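You operate a simulated robot arm through the tools that you are given. There is no shell and no other tool.

You run a simulated two-armed robot. Do the job below in one go: nothing can be reset, and whatever is moved stays where it is left.

TASK
Swap sensor and hose between the low tanks and pump 200 ml.
Fine: blue hose onto the steel post first; sensor to the teal tank, hose to the clear one; pump into the jug, then jug onto the long drip tray; spill nothing. Set down upright: teal-handled jug.
Where things are to end (x, y in the base frame): teal-handled jug within 0.06 m of [0.59, 0.48].

It is judged by the outcome, as a careful person would: the job done as asked, and still so three seconds after it is handed in. It fails if anything else is knocked over, pushed out of place, dropped, spilled or broken.

THE ROBOT
Two 7-joint arms with fingered hands on one trunk that stands fixed in place. Base frame: the origin is at the foot of the trunk, x ahead of it, y to its left, z up. Readings come in m, rad, newtons and seconds.
The left shoulder is at [0.07, 0.157, 1.464], the right one opposite. With the tool pointing down near the work surface each hand reaches from about 0.1 to 0.54 m from the base axis, measured 20 degrees to its own side. Payload 5 kg a hand.
Tool frame (each hand has its own): the origin (TCP) lies between the finger pads and is the grasp point; the fingertips stand 0.031 m ahead of it; z points along the fingers, y is the line along which they close. Largest opening 0.156 m; the body of the gripper starts 0.088 m behind the TCP. The gripper is a hand of 4 fingers: y runs from the thumb to the fingers, the wrist lies at [0, 0, -0.249] in the tool frame, and closing takes about 1.5 s.
Orientation is that of the tool frame in the base frame, as [roll, pitch, yaw] about the fixed x, y, z axes, in that order (R = Rz(yaw) Ry(pitch) Rx(roll)). With the fingers straight down and closing along the base's y, the tool's x points along the base's -x, its y along +y and its z along -z.

THE INTERFACE
- The arms move only by the tool jog_arm. It takes "left_commands", "right_commands" or both (then of equal length, played together; a hand with none holds still); each is one flat list of numbers, 7 for each row, row after row: the turn, a rotation vector about the tool's x, y, z in rad, then the shift along the tool's x, y, z in m, then the finger opening in m, from 0 to 0.156. In form: [rx, ry, rz, tx, ty, tz, claw, rx, ry, rz, tx, ty, tz, claw, ...]. A call has 1 to 20 rows; each row shifts and turns the commanded pose from where the row before left it, along the tool's axes as they then stand. A row lasts 0.2 s, in which the tool goes at most 0.05 m and 0.15 rad; a call with a longer step from one row to the next is refused whole, and so is a gripper value outside its range. Where a pose cannot be reached the arm comes as near as it can. A force on the tool above 40 N (or 10 N above the force at the start of the call, whichever is more), or a blocked arm, ends the call early, and 0.2 s more pass. Each finger travels about 0.108 m/s and halts on what it meets, pressing with about 30 N; the grip force reading is that of the motor and also rises with nothing between the fingers. The clock runs only during rows and for 0.2 s after the last one: add rows that do not move to give the fingers time. The reply holds the time, the measured pose of the TCP, the force on the tool along the base axes, the opening and the grip force, in the units named above and with some noise, with the torque about the TCP (base axes, N m) and any sound that the robot's microphone picked up, and new pictures: "show" is both (left out), scene, wrist or none (wrist: the cameras of the hands that moved).
- Cameras (640 x 400 px; columns grow to the right, rows downward): "scene" is now at [0.1309, -0.0025, 1.6832]; the picture's right is [-0.03, -1.00, 0.00], its down [-0.68, 0.02, -0.74] and it looks along [0.74, -0.02, -0.68] (base axes); focal length 296 px, centre (320, 200). "left" rides on the left gripper at [-0.072, 0.002, -0.111] in its tool frame; the picture's right is [-0.02, -1.00, 0.00], its down [0.84, -0.02, -0.54] and it looks along [0.54, -0.01, 0.84] (tool axes); focal length 234 px, centre (320, 200). "right" rides on the right gripper at [0.072, 0.002, -0.111] in its tool frame; the picture's right is [-0.02, 1.00, 0.00], its down [-0.84, -0.02, -0.54] and it looks along [-0.54, -0.01, 0.84] (tool axes); focal length 234 px, centre (320, 200). There is no depth. A picture from a camera that has moved, and an enlarged one, comes with that camera's place and axes in the base frame and with its lens.
- raise_lower(by): slides the trunk up (or, below 0, down) by that many m; the arms and the scene camera ride with it, the base frame stays. It gives what a move gives, with no picture.
- hand_shape(shape, hand): the hand has 4 fingers and takes this shape, open, in about a second: jaw (thumb against the fingers, like two jaws); tri (thumb and two fingers); tip (a fingertip pinch); poke (one finger out to press); point (the index stretched); flat (the hand flat); cup (the hand cupped); fist (a fist). The gripper value then closes the fingers along that shape, each until it touches; the sizes above hold for jaw. It gives what a move gives, with no picture.
- pan_tilt(pan, tilt): turns the head with the scene camera to pan (to the left, within 1.501 rad either way) and tilt (down, from -0.506 to 1.204), counted from straight ahead of the robot. It gives what a move gives, and a new picture of the scene camera.
- enlarge(camera, box): a new picture of the part [left, top, right, bottom] of that camera's present view, enlarged. The clock stands still meanwhile.
- finish_job(): hands the job in; it is judged then, once.

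Places have to be worked out from the pictures, the camera data and where the tool is seen. Open the grippers and draw the arms clear of the work before you hand the job in, unless the task says otherwise.

The tools are called after "Call:" as a command line: name --argument value ..., lists and objects as JSON in quotes. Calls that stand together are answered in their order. jog_arm: Moves the arms, as the interface text tells. Its arguments: {"type":"object","properties":{"left_commands":{"type":"array","items":{"type":"number"}},"right_commands":{"type":"array","items":{"type":"number"}},"show":{"type":"string","enum":["both","scene","wrist","none"]}},"required":[]} The other tools are called the same way: raise_lower (by) slides the trunk up or down; hand_shape (shape, hand) gives the hand a shape; pan_tilt (pan, tilt) turns the head that bears the scene camera; enlarge (camera, box) takes an enlarged picture of a part of a camera's view; finish_job () hands the job in.

At the start:

```text
time_s: 0.0
left_eef_pos: [0.4198, 0.1701, 1.4741]
left_ee_rot: [-3.14, 0.001, -3.142]
left_wrist_force: [0.3, -0.5, -0.6]
left_torque: [-0.03, 0.0, 0.02]
left_opening: 0.1556
left_finger_force: 0.1
left_shape: jaw
right_eef_pos: [0.6557, -0.2304, 1.4417]
right_ee_rot: [3.141, -0.002, -3.141]
right_wrist_force: [-0.5, 0.1, 1.0]
right_torque: [-0.02, 0.01, 0.0]
right_opening: 0.1558
right_finger_force: 0.0
right_shape: jaw
trunk travel left (down, up): [-0.85, 0.09]
head pan, tilt: [-0.026, 0.742]
```

scene: 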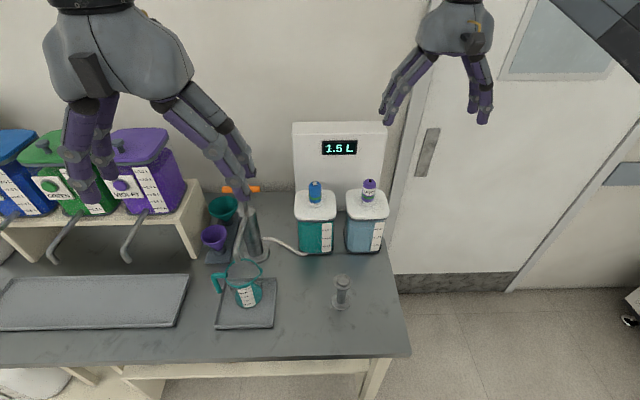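
right: 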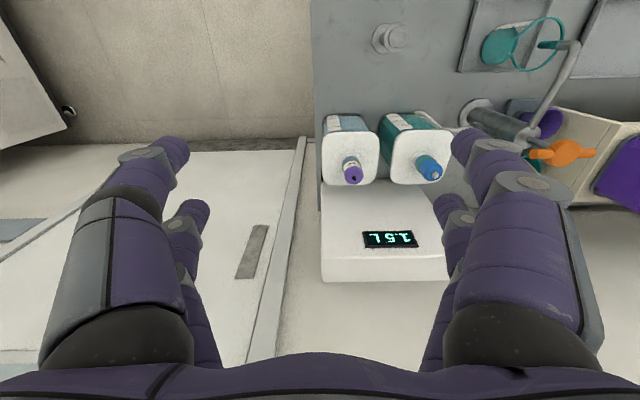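
left: 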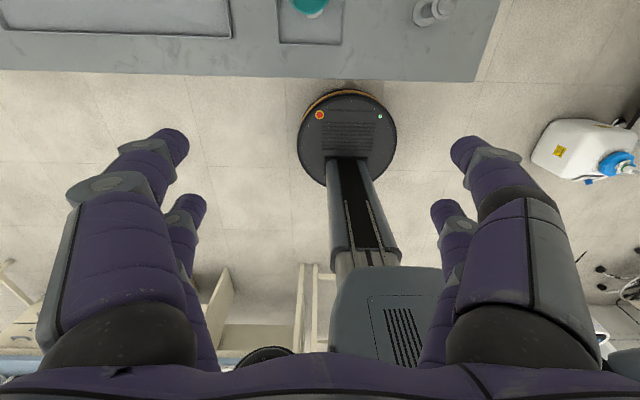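

The scene shows two low tanks (teal, clear) with caps, a pump with a spout, a jug on a small tray, a steel post and a long tray. I enlarge the key areas first to understand the parts.

Call:
enlarge --camera "scene" --box '[190, 110, 420, 340]'

Call:
enlarge --camera "scene" --box '[280, 110, 400, 260]'

Call:
enlarge --camera "right" --box '[300, 0, 640, 290]'

Call:
enlarge --camera "scene" --box '[190, 170, 290, 340]'

```text
1.74 times, centred on (305, 225) of scene
camera zoom: at [0.1309, -0.0025, 1.6832], right [-0.03, -1.0, 0.0], down [-0.68, 0.02, -0.74], along [0.74, -0.02, -0.68], focal length 515 px, centre (346, 156)
```

zoom: 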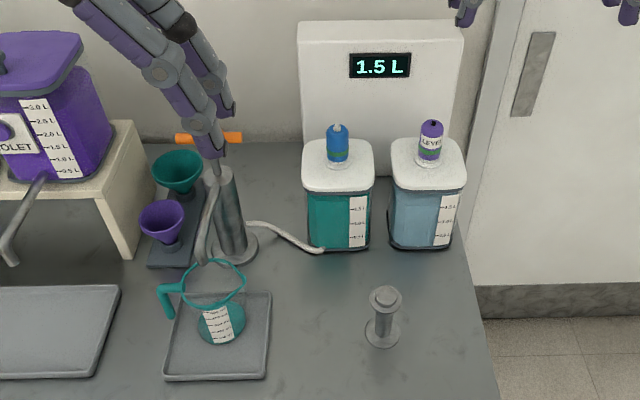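

```text
2.67 times, centred on (340, 185) of scene
camera zoom: at [0.1309, -0.0025, 1.6832], right [-0.03, -1.0, 0.0], down [-0.68, 0.02, -0.74], along [0.74, -0.02, -0.68], focal length 789 px, centre (267, 240)
```

zoom: 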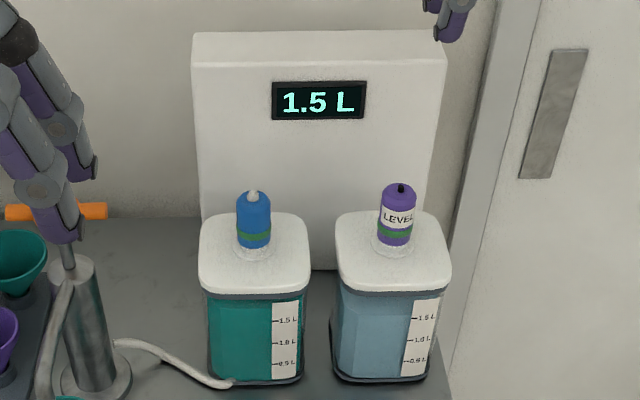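

```text
1.38 times, centred on (470, 145) of right
camera zoom: at [0.5824, -0.2283, 1.5527], right [0.02, 1.0, 0.0], down [0.84, -0.02, 0.54], along [0.54, -0.01, -0.84], focal length 323 px, centre (113, 276)
```

zoom: 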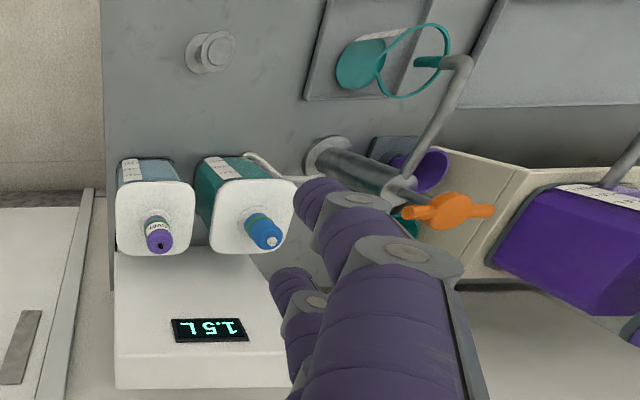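

```text
2.35 times, centred on (240, 255) of scene
camera zoom: at [0.1309, -0.0025, 1.6832], right [-0.03, -1.0, 0.0], down [-0.68, 0.02, -0.74], along [0.74, -0.02, -0.68], focal length 696 px, centre (508, 71)
```

zoom: 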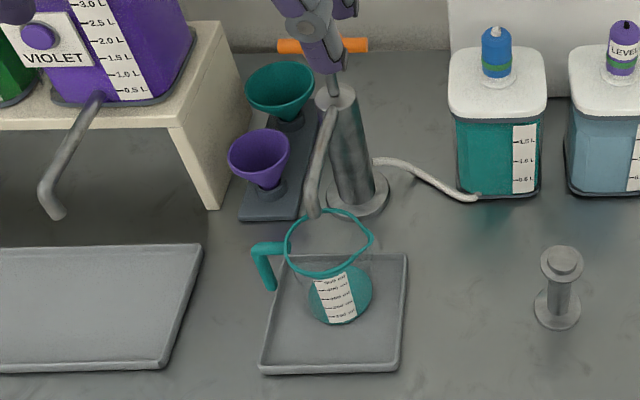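

Blue cap top triangulates to about (0.796,-0.005,1.138), purple LEVEL cap to (0.80,-0.164,1.139), the steel post top to (0.562,-0.075,0.97), and the orange pump handle to (0.74,0.19,1.17). The left hand hides the pump, so I move it out to the side and pull the right hand back a little for clear views.

Call:
jog_arm --left_commands '[0, 0, 0, 0.02, 0.05, -0.0, 0.156, 0, 0, 0, 0.02, 0.05, 0, 0.156, 0, 0, 0, 0.02, 0.05, 0, 0.156, 0, 0, 0, 0.02, 0.05, 0, 0.156, 0, 0, 0, 0.02, 0.05, 0, 0.156]' --right_commands '[0, 0, 0, 0.04, 0, 0, 0.156, 0, 0, 0, 0.04, 0, 0, 0.156, 0, 0, 0, 0.04, 0, 0, 0.156, 0, 0, 0, 0.04, 0, 0, 0.156, 0, 0, 0, 0.04, 0, 0, 0.156]' --show "both"

```text
refused: row 1 steps farther than a row can; nothing moved
```

Combined step exceeded the limit; I use smaller ones.

Call:
jog_arm --left_commands '[0, 0, 0, 0.01, 0.045, 0, 0.156, 0, 0, 0, 0.01, 0.045, 0, 0.156, 0, 0, 0, 0.01, 0.045, 0, 0.156, 0, 0, 0, 0.01, 0.045, 0, 0.156, 0, 0, 0, 0.01, 0.045, 0, 0.156]' --right_commands '[0, 0, 0, 0.04, 0, 0, 0.156, 0, 0, 0, 0.04, 0, 0, 0.156, 0, 0, 0, 0.04, 0, 0, 0.156, 0, 0, 0, 0.04, 0, 0, 0.156, 0, 0, 0, 0.04, 0, 0, 0.156]' --show "both"

```text
time_s: 1.2
left_eef_pos: [0.3698, 0.3971, 1.4574]
left_ee_rot: [-3.141, -0.052, 3.139]
left_wrist_force: [0.1, -0.4, 2.8]
left_torque: [-0.06, -0.18, 0.03]
left_opening: 0.1559
left_finger_force: 0.1
left_shape: jaw
right_eef_pos: [0.4553, -0.2295, 1.4415]
right_ee_rot: [-3.138, 0.0, 3.14]
right_wrist_force: [-0.9, -0.3, 0.3]
right_torque: [-0.02, 0.01, 0.05]
right_opening: 0.156
right_finger_force: 0.0
right_shape: jaw
trunk travel left (down, up): [-0.85, 0.09]
head pan, tilt: [-0.026, 0.742]
camera scene: at [0.1303, -0.0004, 1.6831], right [-0.03, -1.0, 0.0], down [-0.68, 0.02, -0.74], along [0.74, -0.02, -0.68], focal length 296 px, centre (320, 200)
camera right: at [0.382, -0.2274, 1.5533], right [0.03, 1.0, 0.0], down [0.84, -0.02, 0.54], along [0.54, -0.01, -0.84], focal length 234 px, centre (320, 200)
camera left: at [0.4462, 0.398, 1.5633], right [0.02, -1.0, 0.0], down [-0.81, -0.02, 0.59], along [-0.59, -0.01, -0.81], focal length 234 px, centre (320, 200)
```

scene: 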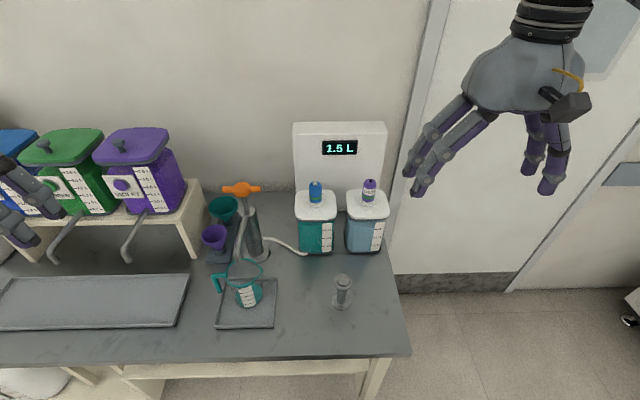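
right: 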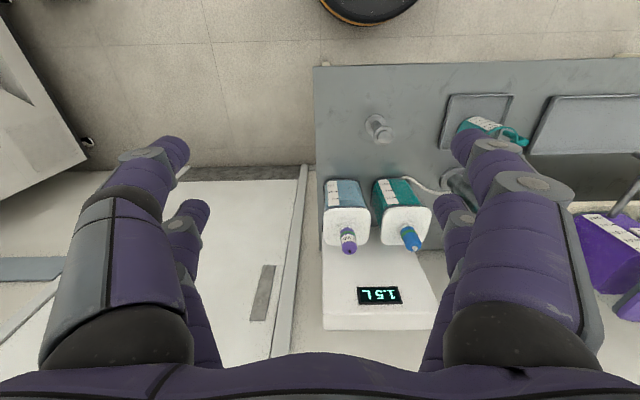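
left: 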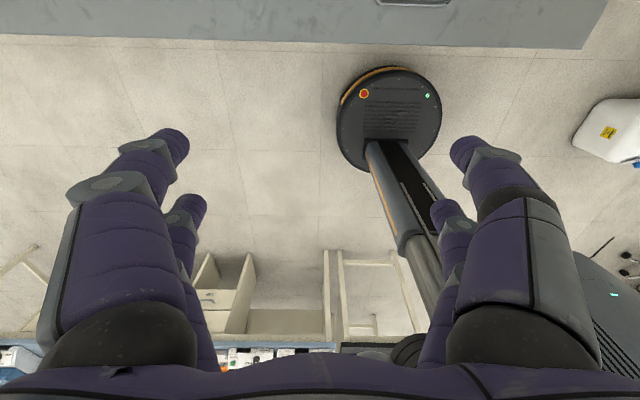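

The pump is now visible; I zoom in on pump, jug, post, and tanks.

Call:
enlarge --camera "scene" --box '[190, 170, 300, 335]'

Call:
enlarge --camera "scene" --box '[210, 240, 290, 300]'

Call:
enlarge --camera "scene" --box '[320, 260, 370, 315]'

Call:
enlarge --camera "scene" --box '[290, 165, 400, 260]'

Call:
enlarge --camera "right" --box '[310, 60, 540, 270]'

```text
2.42 times, centred on (245, 252) of scene
camera zoom: at [0.1303, -0.0004, 1.6831], right [-0.03, -1.0, 0.0], down [-0.68, 0.02, -0.74], along [0.74, -0.02, -0.68], focal length 718 px, centre (502, 73)
```

zoom: 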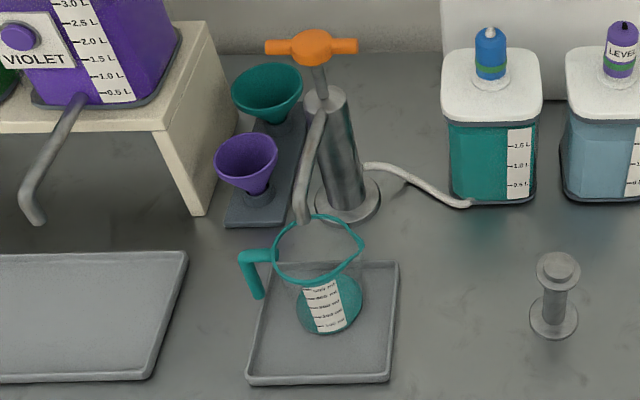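

```text
6.67 times, centred on (250, 270) of scene
camera zoom: at [0.1303, -0.0004, 1.6831], right [-0.03, -1.0, 0.0], down [-0.68, 0.02, -0.74], along [0.74, -0.02, -0.68], focal length 1973 px, centre (787, -267)
```

zoom: 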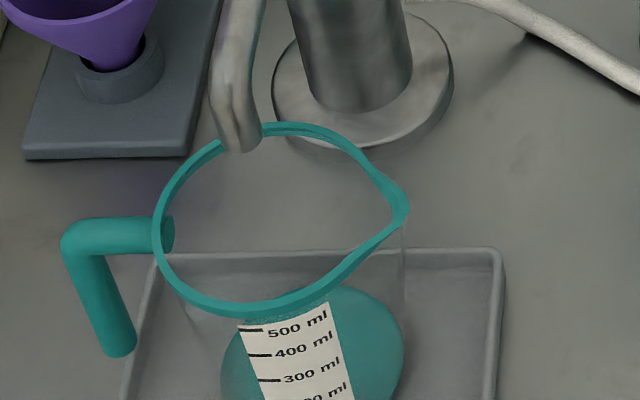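

```text
7.27 times, centred on (345, 288) of scene
camera zoom: at [0.1303, -0.0004, 1.6831], right [-0.03, -1.0, 0.0], down [-0.68, 0.02, -0.74], along [0.74, -0.02, -0.68], focal length 2152 px, centre (138, -436)
```

zoom: 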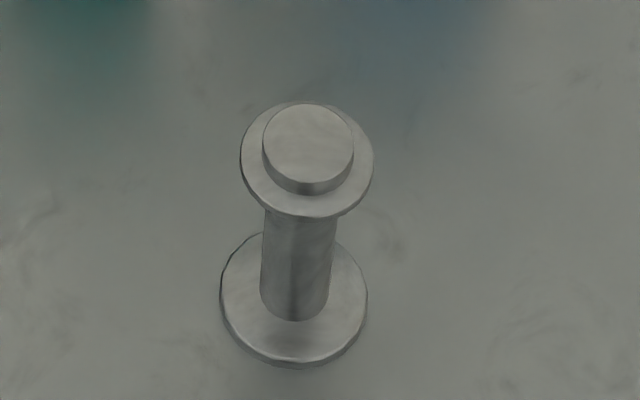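

```text
4.21 times, centred on (345, 212) of scene
camera zoom: at [0.1303, -0.0004, 1.6831], right [-0.03, -1.0, 0.0], down [-0.68, 0.02, -0.74], along [0.74, -0.02, -0.68], focal length 1246 px, centre (215, 147)
```

zoom: 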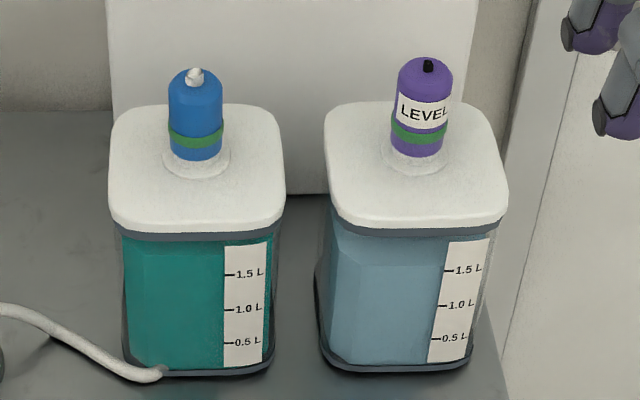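

```text
1.90 times, centred on (425, 165) of right
camera zoom: at [0.382, -0.2274, 1.5533], right [0.03, 1.0, 0.0], down [0.84, -0.02, 0.54], along [0.54, -0.01, -0.84], focal length 446 px, centre (120, 267)
```

zoom: 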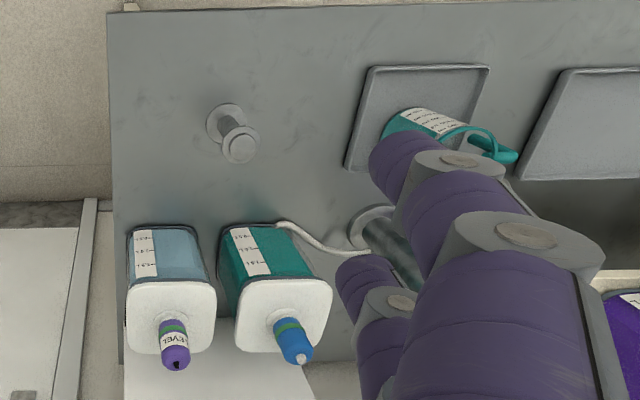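

The post has a nub and flange; both caps have a green band near their base. I zoom closer on the caps.

Call:
enlarge --camera "scene" --box '[295, 170, 340, 215]'

Call:
enlarge --camera "scene" --box '[350, 165, 395, 210]'

Call:
enlarge --camera "right" --box '[390, 215, 440, 255]'

Call:
enlarge --camera "scene" --box '[210, 170, 290, 265]'

Call:
enlarge --camera "scene" --box '[220, 270, 290, 335]'

```text
8.89 times, centred on (318, 192) of scene
camera zoom: at [0.1303, -0.0004, 1.6831], right [-0.03, -1.0, 0.0], down [-0.68, 0.02, -0.74], along [0.74, -0.02, -0.68], focal length 2631 px, centre (342, 267)
```

zoom: 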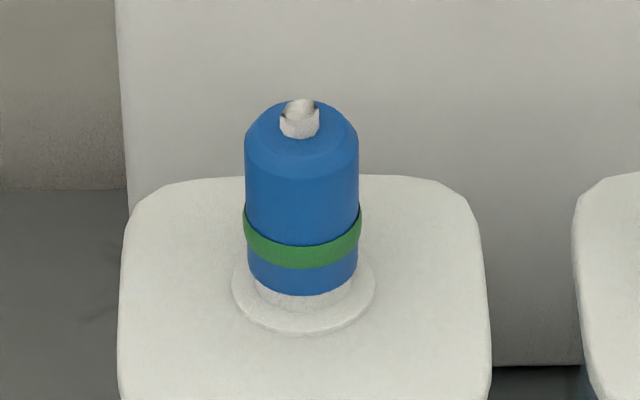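

```text
8.89 times, centred on (372, 188) of scene
camera zoom: at [0.1303, -0.0004, 1.6831], right [-0.03, -1.0, 0.0], down [-0.68, 0.02, -0.74], along [0.74, -0.02, -0.68], focal length 2631 px, centre (-147, 311)
```

zoom: 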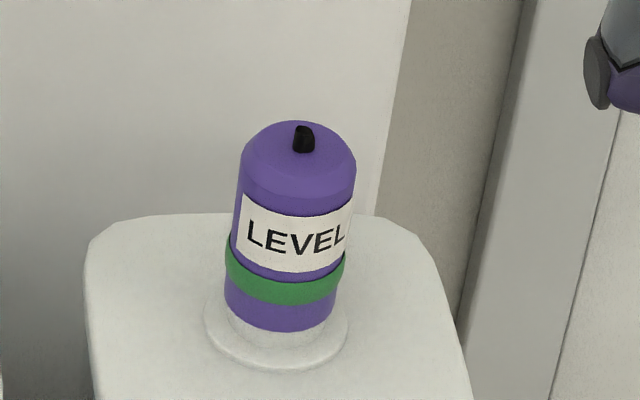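

```text
10.00 times, centred on (415, 235) of right
camera zoom: at [0.382, -0.2274, 1.5533], right [0.03, 1.0, 0.0], down [0.84, -0.02, 0.54], along [0.54, -0.01, -0.84], focal length 2342 px, centre (-630, -150)
```

zoom: 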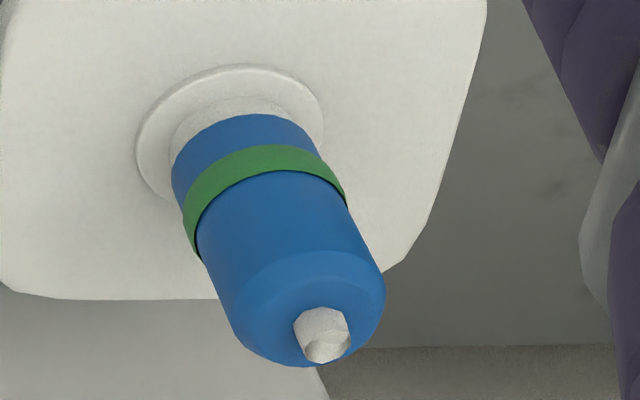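

```text
4.21 times, centred on (250, 218) of scene
camera zoom: at [0.1303, -0.0004, 1.6831], right [-0.03, -1.0, 0.0], down [-0.68, 0.02, -0.74], along [0.74, -0.02, -0.68], focal length 1246 px, centre (615, 126)
```

zoom: 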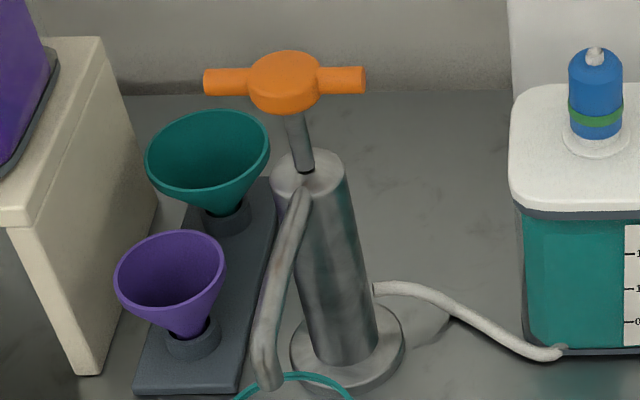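

```text
6.15 times, centred on (255, 302) of scene
camera zoom: at [0.1303, -0.0004, 1.6831], right [-0.03, -1.0, 0.0], down [-0.68, 0.02, -0.74], along [0.74, -0.02, -0.68], focal length 1821 px, centre (720, -431)
```

zoom: 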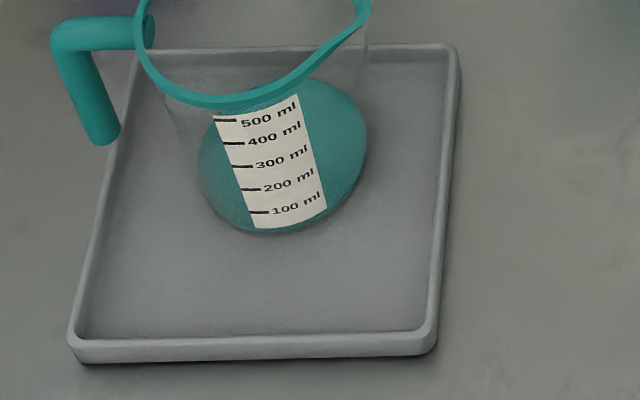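

The blue cap sits on a white neck; the post nub looks like it takes the same socket. I tilt the right hand about 45° (fingers forward-down) since a straight-down hand would not reach x≈0.8, moving it forward meanwhile.

Call:
jog_arm --right_commands '[0, -0.131, 0, -0.03, 0, 0, 0.11, 0, -0.131, 0, -0.03, 0, 0, 0.11, 0, -0.131, 0, -0.03, 0, 0, 0.11, 0, -0.131, 0, -0.03, 0, 0, 0.11, 0, -0.131, 0, -0.03, 0, 0, 0.11, 0, -0.131, 0, -0.03, 0, 0, 0.11, 0, 0, 0, 0, 0, 0, 0.11]' --show "both"

```text
time_s: 2.8
left_eef_pos: [0.3698, 0.3944, 1.4728]
left_ee_rot: [3.141, 0.002, 3.141]
left_wrist_force: [0.5, 0.1, 0.0]
left_torque: [0.02, -0.03, 0.0]
left_opening: 0.1557
left_finger_force: 0.1
left_shape: jaw
right_eef_pos: [0.6218, -0.2297, 1.4993]
right_ee_rot: [-3.141, 0.79, -3.141]
right_wrist_force: [-0.4, 0.0, 0.1]
right_torque: [0.0, -0.01, 0.02]
right_opening: 0.1104
right_finger_force: 0.1
right_shape: jaw
trunk travel left (down, up): [-0.85, 0.09]
head pan, tilt: [-0.026, 0.742]
camera scene: at [0.1307, -0.0029, 1.6832], right [-0.03, -1.0, 0.0], down [-0.68, 0.02, -0.74], along [0.74, -0.02, -0.68], focal length 296 px, centre (320, 200)
camera right: at [0.4911, -0.2295, 1.5259], right [0.02, 1.0, 0.02], down [0.2, -0.02, 0.98], along [0.98, -0.01, -0.2], focal length 234 px, centre (320, 200)
```

scene: 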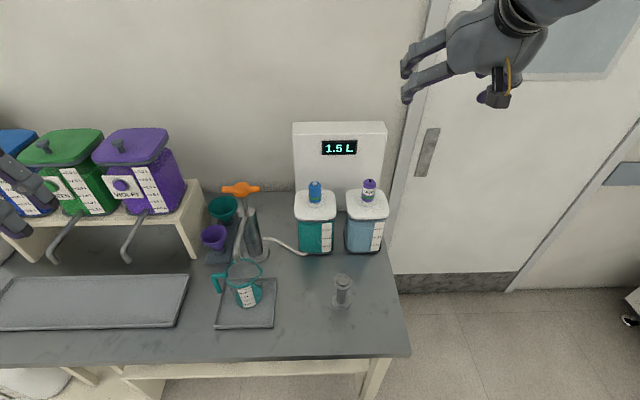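
right: 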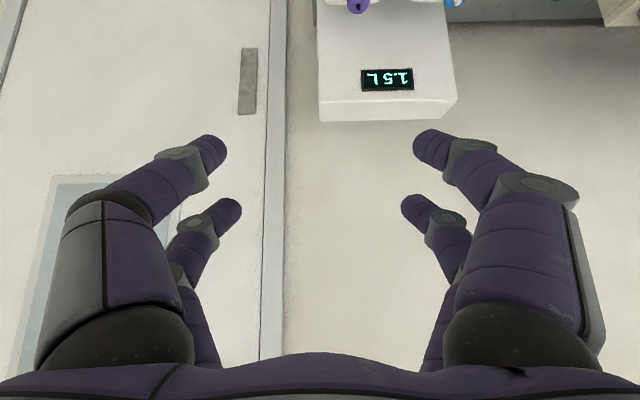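

The 4 fingers form two pairs about ±0.024 m apart along tool x, wide for a 0.04 m cap. I check what the "tip" and "tri" shapes look like.

Call:
hand_shape --hand "right" --shape "tip"

Call:
jog_arm --right_commands '[0, 0, 0, 0, 0, 0, 0.1]' --show "both"

Call:
hand_shape --hand "right" --shape "tri"

Call:
jog_arm --right_commands '[0, 0, 0, 0, 0, 0, 0.1]' --show "both"

```text
time_s: 3.7
left_eef_pos: [0.3691, 0.3946, 1.4731]
left_ee_rot: [3.141, 0.0, -3.141]
left_wrist_force: [0.0, -0.7, -0.7]
left_torque: [-0.01, 0.0, 0.0]
left_opening: 0.1558
left_finger_force: 0.0
left_shape: jaw
right_eef_pos: [0.6215, -0.2304, 1.4989]
right_ee_rot: [-3.141, 0.787, -3.141]
right_wrist_force: [0.0, -0.2, -0.2]
right_torque: [0.01, -0.04, 0.02]
right_opening: 0.1557
right_finger_force: 0.1
right_shape: tip
trunk travel left (down, up): [-0.85, 0.09]
head pan, tilt: [-0.026, 0.742]
```

```text
time_s: 4.1
left_eef_pos: [0.3714, 0.3945, 1.4729]
left_ee_rot: [-3.14, 0.0, 3.141]
left_wrist_force: [-1.6, 0.2, -0.1]
left_torque: [-0.01, -0.01, 0.03]
left_opening: 0.1558
left_finger_force: 0.0
left_shape: jaw
right_eef_pos: [0.6216, -0.2305, 1.4994]
right_ee_rot: [-3.141, 0.788, 3.14]
right_wrist_force: [-0.1, -0.4, -0.2]
right_torque: [-0.01, -0.01, 0.02]
right_opening: 0.1003
right_finger_force: 0.0
right_shape: tip
trunk travel left (down, up): [-0.85, 0.09]
head pan, tilt: [-0.026, 0.742]
camera scene: at [0.1308, -0.0025, 1.6832], right [-0.03, -1.0, 0.0], down [-0.68, 0.02, -0.74], along [0.74, -0.02, -0.68], focal length 296 px, centre (320, 200)
camera right: at [0.491, -0.2293, 1.5259], right [0.02, 1.0, 0.02], down [0.21, -0.02, 0.98], along [0.98, -0.01, -0.21], focal length 234 px, centre (320, 200)
```

scene: 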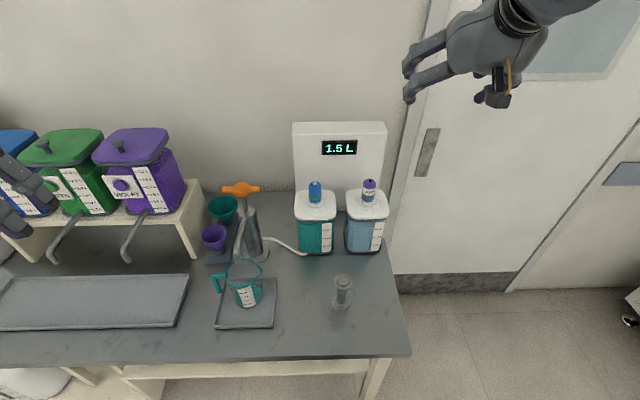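
right: 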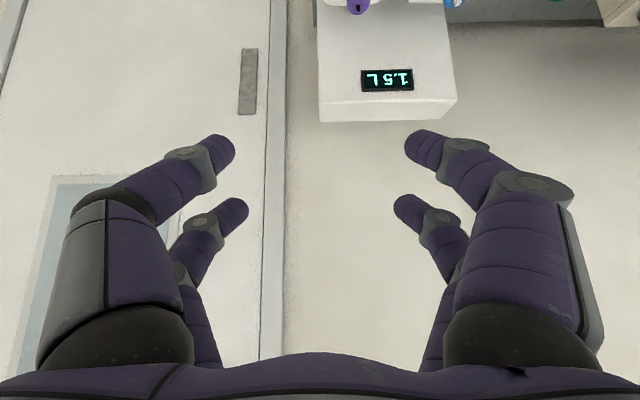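

```text
time_s: 5.0
left_eef_pos: [0.3708, 0.3939, 1.4731]
left_ee_rot: [-3.139, 0.0, -3.141]
left_wrist_force: [0.4, 0.6, 0.2]
left_torque: [0.0, 0.0, 0.01]
left_opening: 0.156
left_finger_force: 0.0
left_shape: jaw
right_eef_pos: [0.6214, -0.2311, 1.4992]
right_ee_rot: [-3.141, 0.787, 3.141]
right_wrist_force: [-0.3, -1.1, 0.2]
right_torque: [0.0, 0.0, 0.0]
right_opening: 0.1558
right_finger_force: 0.2
right_shape: tri
trunk travel left (down, up): [-0.85, 0.09]
head pan, tilt: [-0.026, 0.742]
```

```text
time_s: 5.4
left_eef_pos: [0.3694, 0.3956, 1.4737]
left_ee_rot: [-3.141, 0.0, 3.141]
left_wrist_force: [-0.2, 0.8, -0.1]
left_torque: [0.01, 0.01, -0.01]
left_opening: 0.1559
left_finger_force: 0.0
left_shape: jaw
right_eef_pos: [0.6209, -0.2309, 1.4987]
right_ee_rot: [3.141, 0.787, 3.14]
right_wrist_force: [0.8, 0.1, 0.0]
right_torque: [-0.01, 0.02, 0.01]
right_opening: 0.1008
right_finger_force: 0.0
right_shape: tri
trunk travel left (down, up): [-0.85, 0.09]
head pan, tilt: [-0.026, 0.742]
camera scene: at [0.1308, -0.0025, 1.6832], right [-0.03, -1.0, 0.0], down [-0.68, 0.02, -0.74], along [0.74, -0.02, -0.68], focal length 296 px, centre (320, 200)
camera right: at [0.491, -0.2292, 1.5259], right [0.02, 1.0, 0.02], down [0.21, -0.02, 0.98], along [0.98, -0.01, -0.21], focal length 234 px, centre (320, 200)
```

scene: 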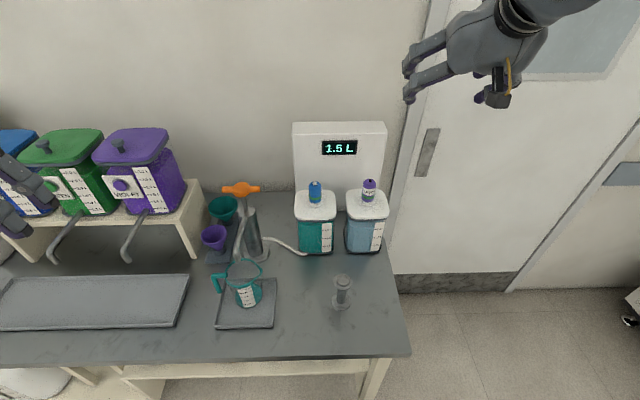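
right: 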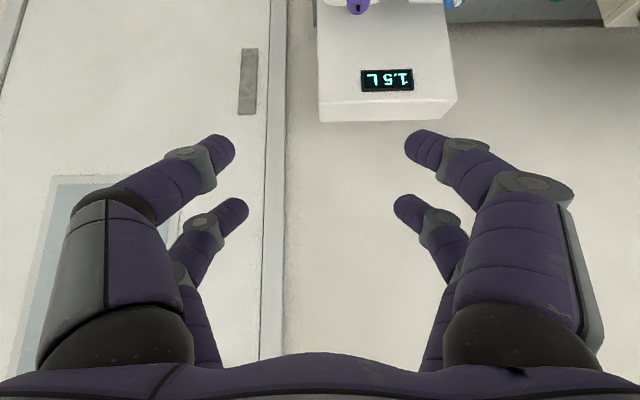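

The shapes look alike in the visual, so I return to jaw (documented sizes) and lower the trunk 0.10 m so the arm reaches the caps comfortably.

Call:
hand_shape --hand "right" --shape "jaw"

Call:
raise_lower --by -0.1

Call:
jog_arm --right_commands '[0, 0, 0, 0, 0, 0, 0.09, 0, 0, 0, 0, 0, 0, 0.09]' --show "scene"

```text
time_s: 6.3
left_eef_pos: [0.3701, 0.3938, 1.4728]
left_ee_rot: [3.14, 0.0, 3.141]
left_wrist_force: [-0.2, -0.8, -0.6]
left_torque: [0.01, -0.02, -0.01]
left_opening: 0.1562
left_finger_force: 0.0
left_shape: jaw
right_eef_pos: [0.6208, -0.2311, 1.4993]
right_ee_rot: [-3.141, 0.787, -3.14]
right_wrist_force: [0.4, 0.0, 0.3]
right_torque: [0.01, 0.01, 0.01]
right_opening: 0.1558
right_finger_force: 0.0
right_shape: jaw
trunk travel left (down, up): [-0.85, 0.09]
head pan, tilt: [-0.026, 0.742]
```

```text
time_s: 7.6
left_eef_pos: [0.3702, 0.3946, 1.3733]
left_ee_rot: [3.141, 0.0, 3.139]
left_wrist_force: [0.2, 0.0, -0.4]
left_torque: [0.01, 0.01, 0.0]
left_opening: 0.1559
left_finger_force: 0.1
left_shape: jaw
right_eef_pos: [0.6217, -0.2308, 1.3989]
right_ee_rot: [-3.14, 0.787, 3.14]
right_wrist_force: [0.0, 0.4, 0.0]
right_torque: [0.02, 0.01, -0.01]
right_opening: 0.1558
right_finger_force: 0.0
right_shape: jaw
trunk travel left (down, up): [-0.75, 0.19]
head pan, tilt: [-0.026, 0.742]
```

```text
time_s: 8.2
left_eef_pos: [0.37, 0.3952, 1.374]
left_ee_rot: [3.141, 0.001, -3.142]
left_wrist_force: [-0.9, 0.1, -0.3]
left_torque: [0.03, 0.01, 0.01]
left_opening: 0.1561
left_finger_force: 0.1
left_shape: jaw
right_eef_pos: [0.6216, -0.2306, 1.3972]
right_ee_rot: [3.141, 0.785, -3.14]
right_wrist_force: [0.4, -0.1, 0.3]
right_torque: [-0.05, 0.0, 0.03]
right_opening: 0.0908
right_finger_force: 0.1
right_shape: jaw
trunk travel left (down, up): [-0.75, 0.19]
head pan, tilt: [-0.026, 0.742]
camera scene: at [0.1308, -0.0024, 1.5832], right [-0.03, -1.0, 0.0], down [-0.68, 0.02, -0.74], along [0.74, -0.02, -0.68], focal length 296 px, centre (320, 200)
```

scene: 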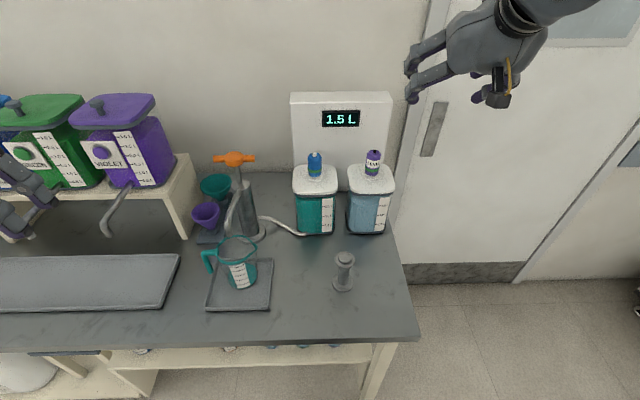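

Now I move the right hand to a pre-grasp point behind and above the blue cap, along the tilted approach line.

Call:
jog_arm --right_commands '[0, 0, 0, 0.0085, 0.0282, 0.0258, 0.09, 0, 0, 0, 0.0085, 0.0282, 0.0258, 0.09, 0, 0, 0, 0.0085, 0.0282, 0.0258, 0.09, 0, 0, 0, 0.0085, 0.0282, 0.0258, 0.09, 0, 0, 0, 0.0085, 0.0282, 0.0258, 0.09, 0, 0, 0, 0.0085, 0.0282, 0.0258, 0.09, 0, 0, 0, 0.0085, 0.0282, 0.0258, 0.09, 0, 0, 0, 0.0085, 0.0282, 0.0258, 0.09, 0, 0, 0, 0, 0, 0, 0.09]' --show "both"

```text
time_s: 10.2
left_eef_pos: [0.37, 0.3933, 1.3742]
left_ee_rot: [-3.141, 0.002, 3.14]
left_wrist_force: [-0.1, 0.4, 1.9]
left_torque: [0.02, -0.01, -0.01]
left_opening: 0.1558
left_finger_force: 0.0
left_shape: jaw
right_eef_pos: [0.7185, -0.005, 1.2052]
right_ee_rot: [3.14, 0.788, 3.139]
right_wrist_force: [0.0, -0.1, -0.1]
right_torque: [0.04, 0.05, 0.0]
right_opening: 0.0902
right_finger_force: 0.1
right_shape: jaw
trunk travel left (down, up): [-0.75, 0.19]
head pan, tilt: [-0.026, 0.742]
camera scene: at [0.1302, -0.0032, 1.5833], right [-0.03, -1.0, 0.0], down [-0.67, 0.02, -0.74], along [0.74, -0.02, -0.68], focal length 296 px, centre (320, 200)
camera right: at [0.5882, -0.0035, 1.2314], right [0.02, 1.0, 0.02], down [0.21, -0.02, 0.98], along [0.98, -0.01, -0.21], focal length 234 px, centre (320, 200)
```

scene: 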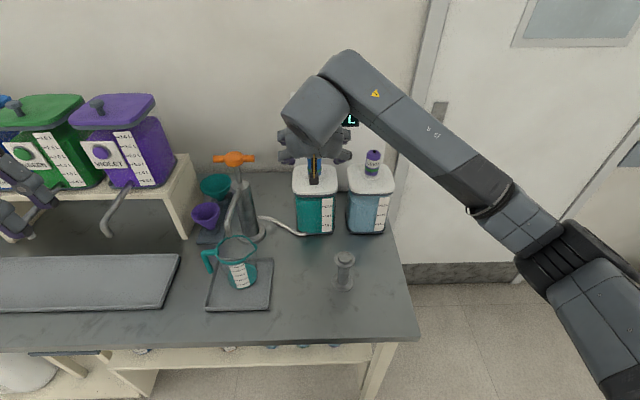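
right: 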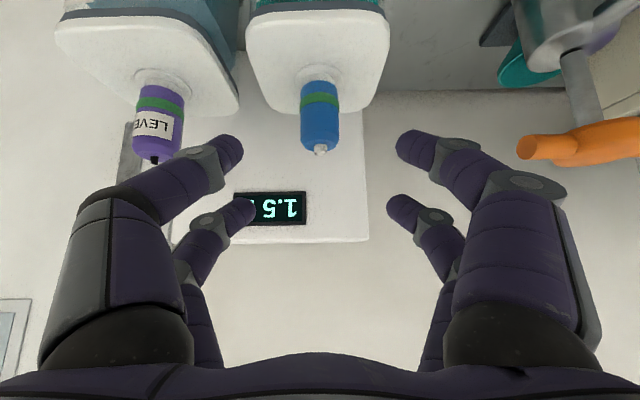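

The blue cap is centred between the fingers. I advance 0.12 m along the tool axis to straddle it.

Call:
jog_arm --right_commands '[0, 0, 0, 0, 0, 0.03, 0.09, 0, 0, 0, 0, 0, 0.03, 0.09, 0, 0, 0, 0, 0, 0.03, 0.09, 0, 0, 0, 0, 0, 0.015, 0.09, 0, 0, 0, 0, 0, 0.015, 0.09, 0, 0, 0, 0, 0, 0, 0.09]' --show "both"

```text
time_s: 11.6
left_eef_pos: [0.3703, 0.3942, 1.3731]
left_ee_rot: [-3.141, 0.0, 3.142]
left_wrist_force: [0.4, 1.0, 0.5]
left_torque: [0.0, 0.06, -0.01]
left_opening: 0.1563
left_finger_force: 0.0
left_shape: jaw
right_eef_pos: [0.8048, -0.0059, 1.1191]
right_ee_rot: [3.141, 0.787, -3.14]
right_wrist_force: [0.5, 0.8, -0.2]
right_torque: [0.0, 0.0, -0.04]
right_opening: 0.0905
right_finger_force: 0.0
right_shape: jaw
trunk travel left (down, up): [-0.75, 0.19]
head pan, tilt: [-0.026, 0.742]
camera scene: at [0.1307, -0.0023, 1.5832], right [-0.03, -1.0, 0.0], down [-0.68, 0.02, -0.74], along [0.74, -0.02, -0.68], focal length 296 px, centre (320, 200)
camera right: at [0.6742, -0.0037, 1.1466], right [0.02, 1.0, 0.02], down [0.21, -0.02, 0.98], along [0.98, -0.01, -0.21], focal length 234 px, centre (320, 200)
```

scene: 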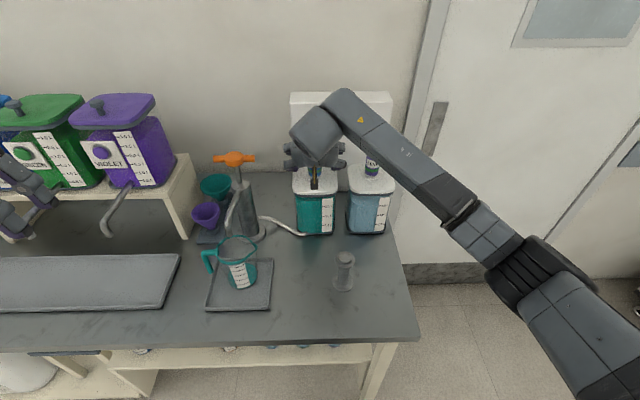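
right: 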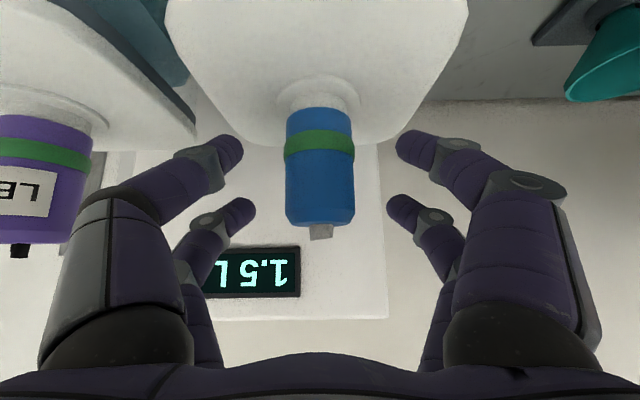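

The cap is centred between the fingers. I close on it.

Call:
jog_arm --right_commands '[0, 0, 0, 0, 0, 0, 0.0, 0, 0, 0, 0, 0, 0, 0.0, 0, 0, 0, 0, 0, 0, 0.0, 0, 0, 0, 0, 0, 0, 0.0, 0, 0, 0, 0, 0, 0, 0.0]' --show "both"

```text
time_s: 12.8
left_eef_pos: [0.3694, 0.395, 1.3734]
left_ee_rot: [-3.14, 0.001, -3.141]
left_wrist_force: [0.5, 0.7, 0.3]
left_torque: [-0.01, 0.0, -0.02]
left_opening: 0.1557
left_finger_force: 0.1
left_shape: jaw
right_eef_pos: [0.8048, -0.0052, 1.1189]
right_ee_rot: [3.141, 0.787, 3.139]
right_wrist_force: [0.3, -0.1, 0.3]
right_torque: [0.01, -0.03, 0.01]
right_opening: 0.0154
right_finger_force: 30.0
right_shape: jaw
trunk travel left (down, up): [-0.75, 0.19]
head pan, tilt: [-0.026, 0.742]
camera scene: at [0.1312, -0.0022, 1.5831], right [-0.03, -1.0, 0.0], down [-0.68, 0.02, -0.74], along [0.74, -0.02, -0.68], focal length 296 px, centre (320, 200)
camera right: at [0.6745, -0.0036, 1.1465], right [0.02, 1.0, 0.02], down [0.21, -0.02, 0.98], along [0.98, -0.01, -0.21], focal length 234 px, centre (320, 200)
```

scene: 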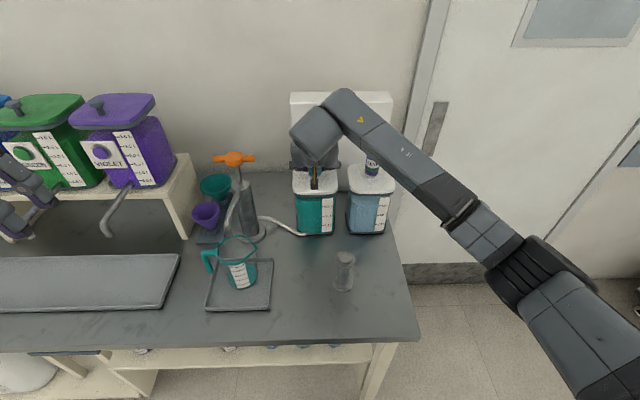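
right: 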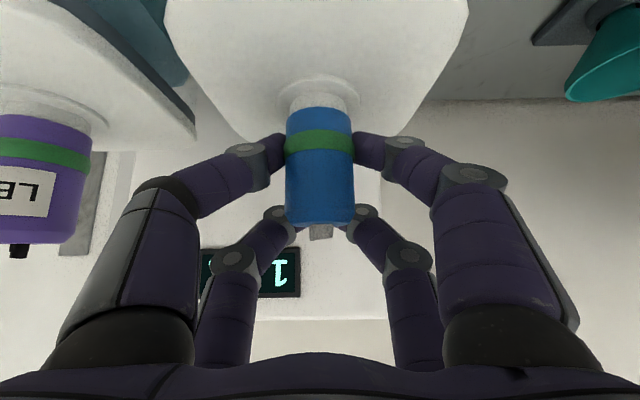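

The lower finger pair presses the cap sides at the green band with 30 N. I try a small slow straight-up pull (up = −x,−z of the tool) to see how the coupling resists.

Call:
jog_arm --right_commands '[0, 0, 0, -0.0035, 0, -0.0035, 0.0, 0, 0, 0, -0.0035, 0, -0.0035, 0.0, 0, 0, 0, -0.0035, 0, -0.0035, 0.0, 0, 0, 0, 0, 0, 0, 0.0]' --show "both"

```text
time_s: 13.8
left_eef_pos: [0.3707, 0.3955, 1.3735]
left_ee_rot: [3.14, -0.001, -3.141]
left_wrist_force: [0.1, -0.4, -0.1]
left_torque: [-0.02, -0.02, 0.01]
left_opening: 0.1563
left_finger_force: 0.1
left_shape: jaw
right_eef_pos: [0.8064, -0.0052, 1.1349]
right_ee_rot: [3.141, 0.785, 3.142]
right_wrist_force: [0.5, -0.5, -0.8]
right_torque: [-0.02, -0.02, 0.01]
right_opening: 0.0154
right_finger_force: 30.0
right_shape: jaw
trunk travel left (down, up): [-0.75, 0.19]
head pan, tilt: [-0.026, 0.742]
camera scene: at [0.1321, -0.0022, 1.5831], right [-0.03, -1.0, 0.0], down [-0.68, 0.02, -0.74], along [0.74, -0.02, -0.68], focal length 296 px, centre (320, 200)
camera right: at [0.6751, -0.0032, 1.1617], right [0.02, 1.0, 0.02], down [0.21, -0.02, 0.98], along [0.98, -0.01, -0.21], focal length 234 px, centre (320, 200)
```

scene: 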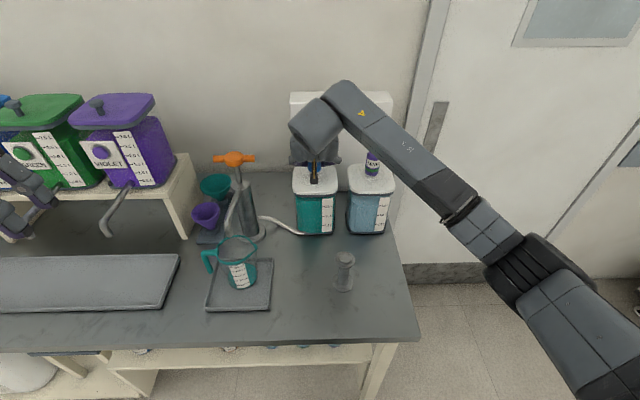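
right: 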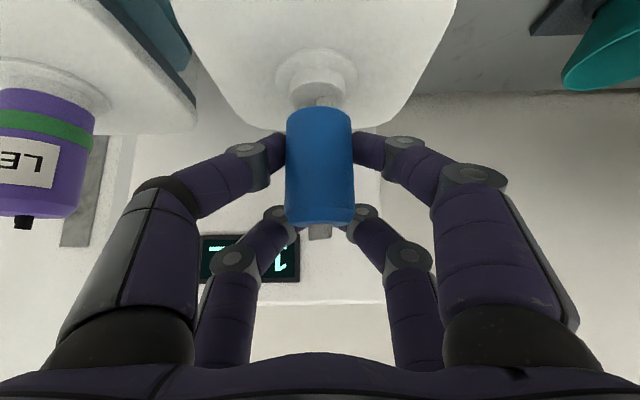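

The cap lifted cleanly (force small); the green band disappeared, so it signals "seated". I continue straight up 0.1 m and look for a dip tube.

Call:
jog_arm --right_commands '[0, 0, 0, -0.014, 0, -0.014, 0.0, 0, 0, 0, -0.014, 0, -0.014, 0.0, 0, 0, 0, -0.014, 0, -0.014, 0.0, 0, 0, 0, -0.014, 0, -0.014, 0.0, 0, 0, 0, -0.014, 0, -0.014, 0.0, 0, 0, 0, 0, 0, 0, 0.0]' --show "both"

```text
time_s: 15.2
left_eef_pos: [0.3696, 0.3944, 1.3735]
left_ee_rot: [3.141, 0.001, -3.142]
left_wrist_force: [0.2, -0.3, -0.2]
left_torque: [-0.01, -0.02, -0.02]
left_opening: 0.1557
left_finger_force: 0.1
left_shape: jaw
right_eef_pos: [0.8041, -0.0047, 1.2342]
right_ee_rot: [3.141, 0.787, 3.141]
right_wrist_force: [-0.5, -1.3, -1.0]
right_torque: [0.02, -0.02, 0.02]
right_opening: 0.0154
right_finger_force: 30.3
right_shape: jaw
trunk travel left (down, up): [-0.75, 0.19]
head pan, tilt: [-0.026, 0.742]
camera scene: at [0.1311, -0.0024, 1.5832], right [-0.03, -1.0, 0.0], down [-0.68, 0.02, -0.74], along [0.74, -0.02, -0.68], focal length 296 px, centre (320, 200)
camera right: at [0.674, -0.0036, 1.2612], right [0.02, 1.0, 0.02], down [0.21, -0.02, 0.98], along [0.98, -0.01, -0.21], focal length 234 px, centre (320, 200)
```

scene: 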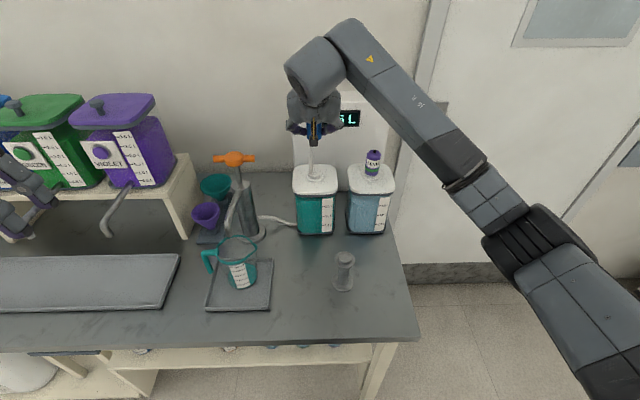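
right: 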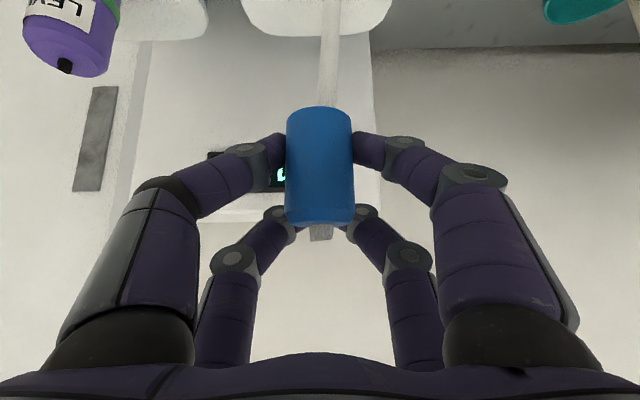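

Something white connects the cap to the tank. I enlarge to see.

Call:
enlarge --camera "scene" --box '[250, 90, 400, 250]'

Call:
enlarge --camera "right" --box '[240, 0, 400, 130]'

```text
2.50 times, centred on (325, 170) of scene
camera zoom: at [0.1311, -0.0024, 1.5832], right [-0.03, -1.0, 0.0], down [-0.68, 0.02, -0.74], along [0.74, -0.02, -0.68], focal length 740 px, centre (308, 275)
```

zoom: 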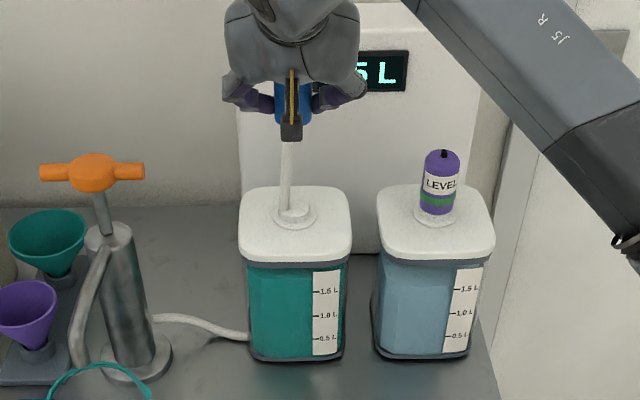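

```text
3.08 times, centred on (320, 65) of right
camera zoom: at [0.674, -0.0036, 1.2612], right [0.02, 1.0, 0.02], down [0.21, -0.02, 0.98], along [0.98, -0.01, -0.21], focal length 720 px, centre (320, 615)
```

zoom: 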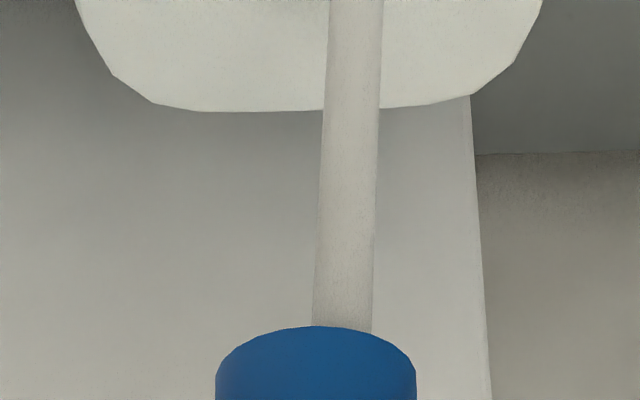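

The hose seems attached under the coupling. I lift further to make sure any dip tube clears the neck before moving sideways.

Call:
jog_arm --right_commands '[0, 0, 0, -0.014, 0, -0.014, 0.0, 0, 0, 0, -0.014, 0, -0.014, 0.0, 0, 0, 0, -0.014, 0, -0.014, 0.0, 0, 0, 0, -0.014, 0, -0.014, 0.0, 0, 0, 0, 0, 0, 0, 0.0]' --show "scene"

Call:
enlarge --camera "scene" --box '[220, 60, 400, 250]'

```text
time_s: 16.4
left_eef_pos: [0.3702, 0.3937, 1.3723]
left_ee_rot: [3.141, 0.0, -3.141]
left_wrist_force: [-0.2, -0.4, 0.0]
left_torque: [-0.02, 0.01, -0.03]
left_opening: 0.1562
left_finger_force: 0.0
left_shape: jaw
right_eef_pos: [0.8052, -0.0059, 1.3124]
right_ee_rot: [-3.141, 0.785, 3.14]
right_wrist_force: [0.6, 0.0, -1.5]
right_torque: [-0.01, -0.03, 0.03]
right_opening: 0.0152
right_finger_force: 30.3
right_shape: jaw
trunk travel left (down, up): [-0.75, 0.19]
head pan, tilt: [-0.026, 0.742]
camera scene: at [0.1312, -0.0024, 1.5831], right [-0.03, -1.0, 0.0], down [-0.68, 0.02, -0.74], along [0.74, -0.02, -0.68], focal length 296 px, centre (320, 200)
```

scene: 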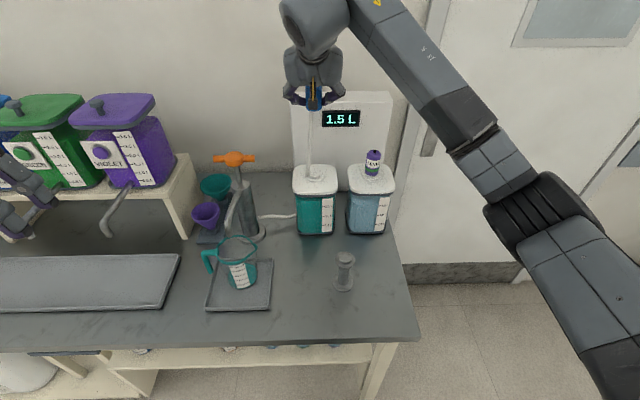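

```text
2.11 times, centred on (310, 155) of scene
camera zoom: at [0.1312, -0.0024, 1.5831], right [-0.03, -1.0, 0.0], down [-0.68, 0.02, -0.74], along [0.74, -0.02, -0.68], focal length 623 px, centre (341, 295)
```

zoom: 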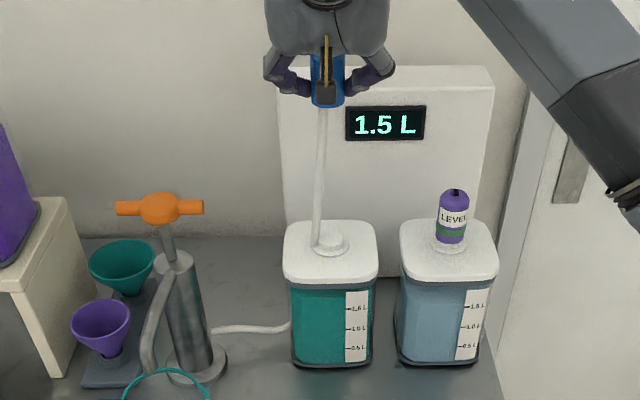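

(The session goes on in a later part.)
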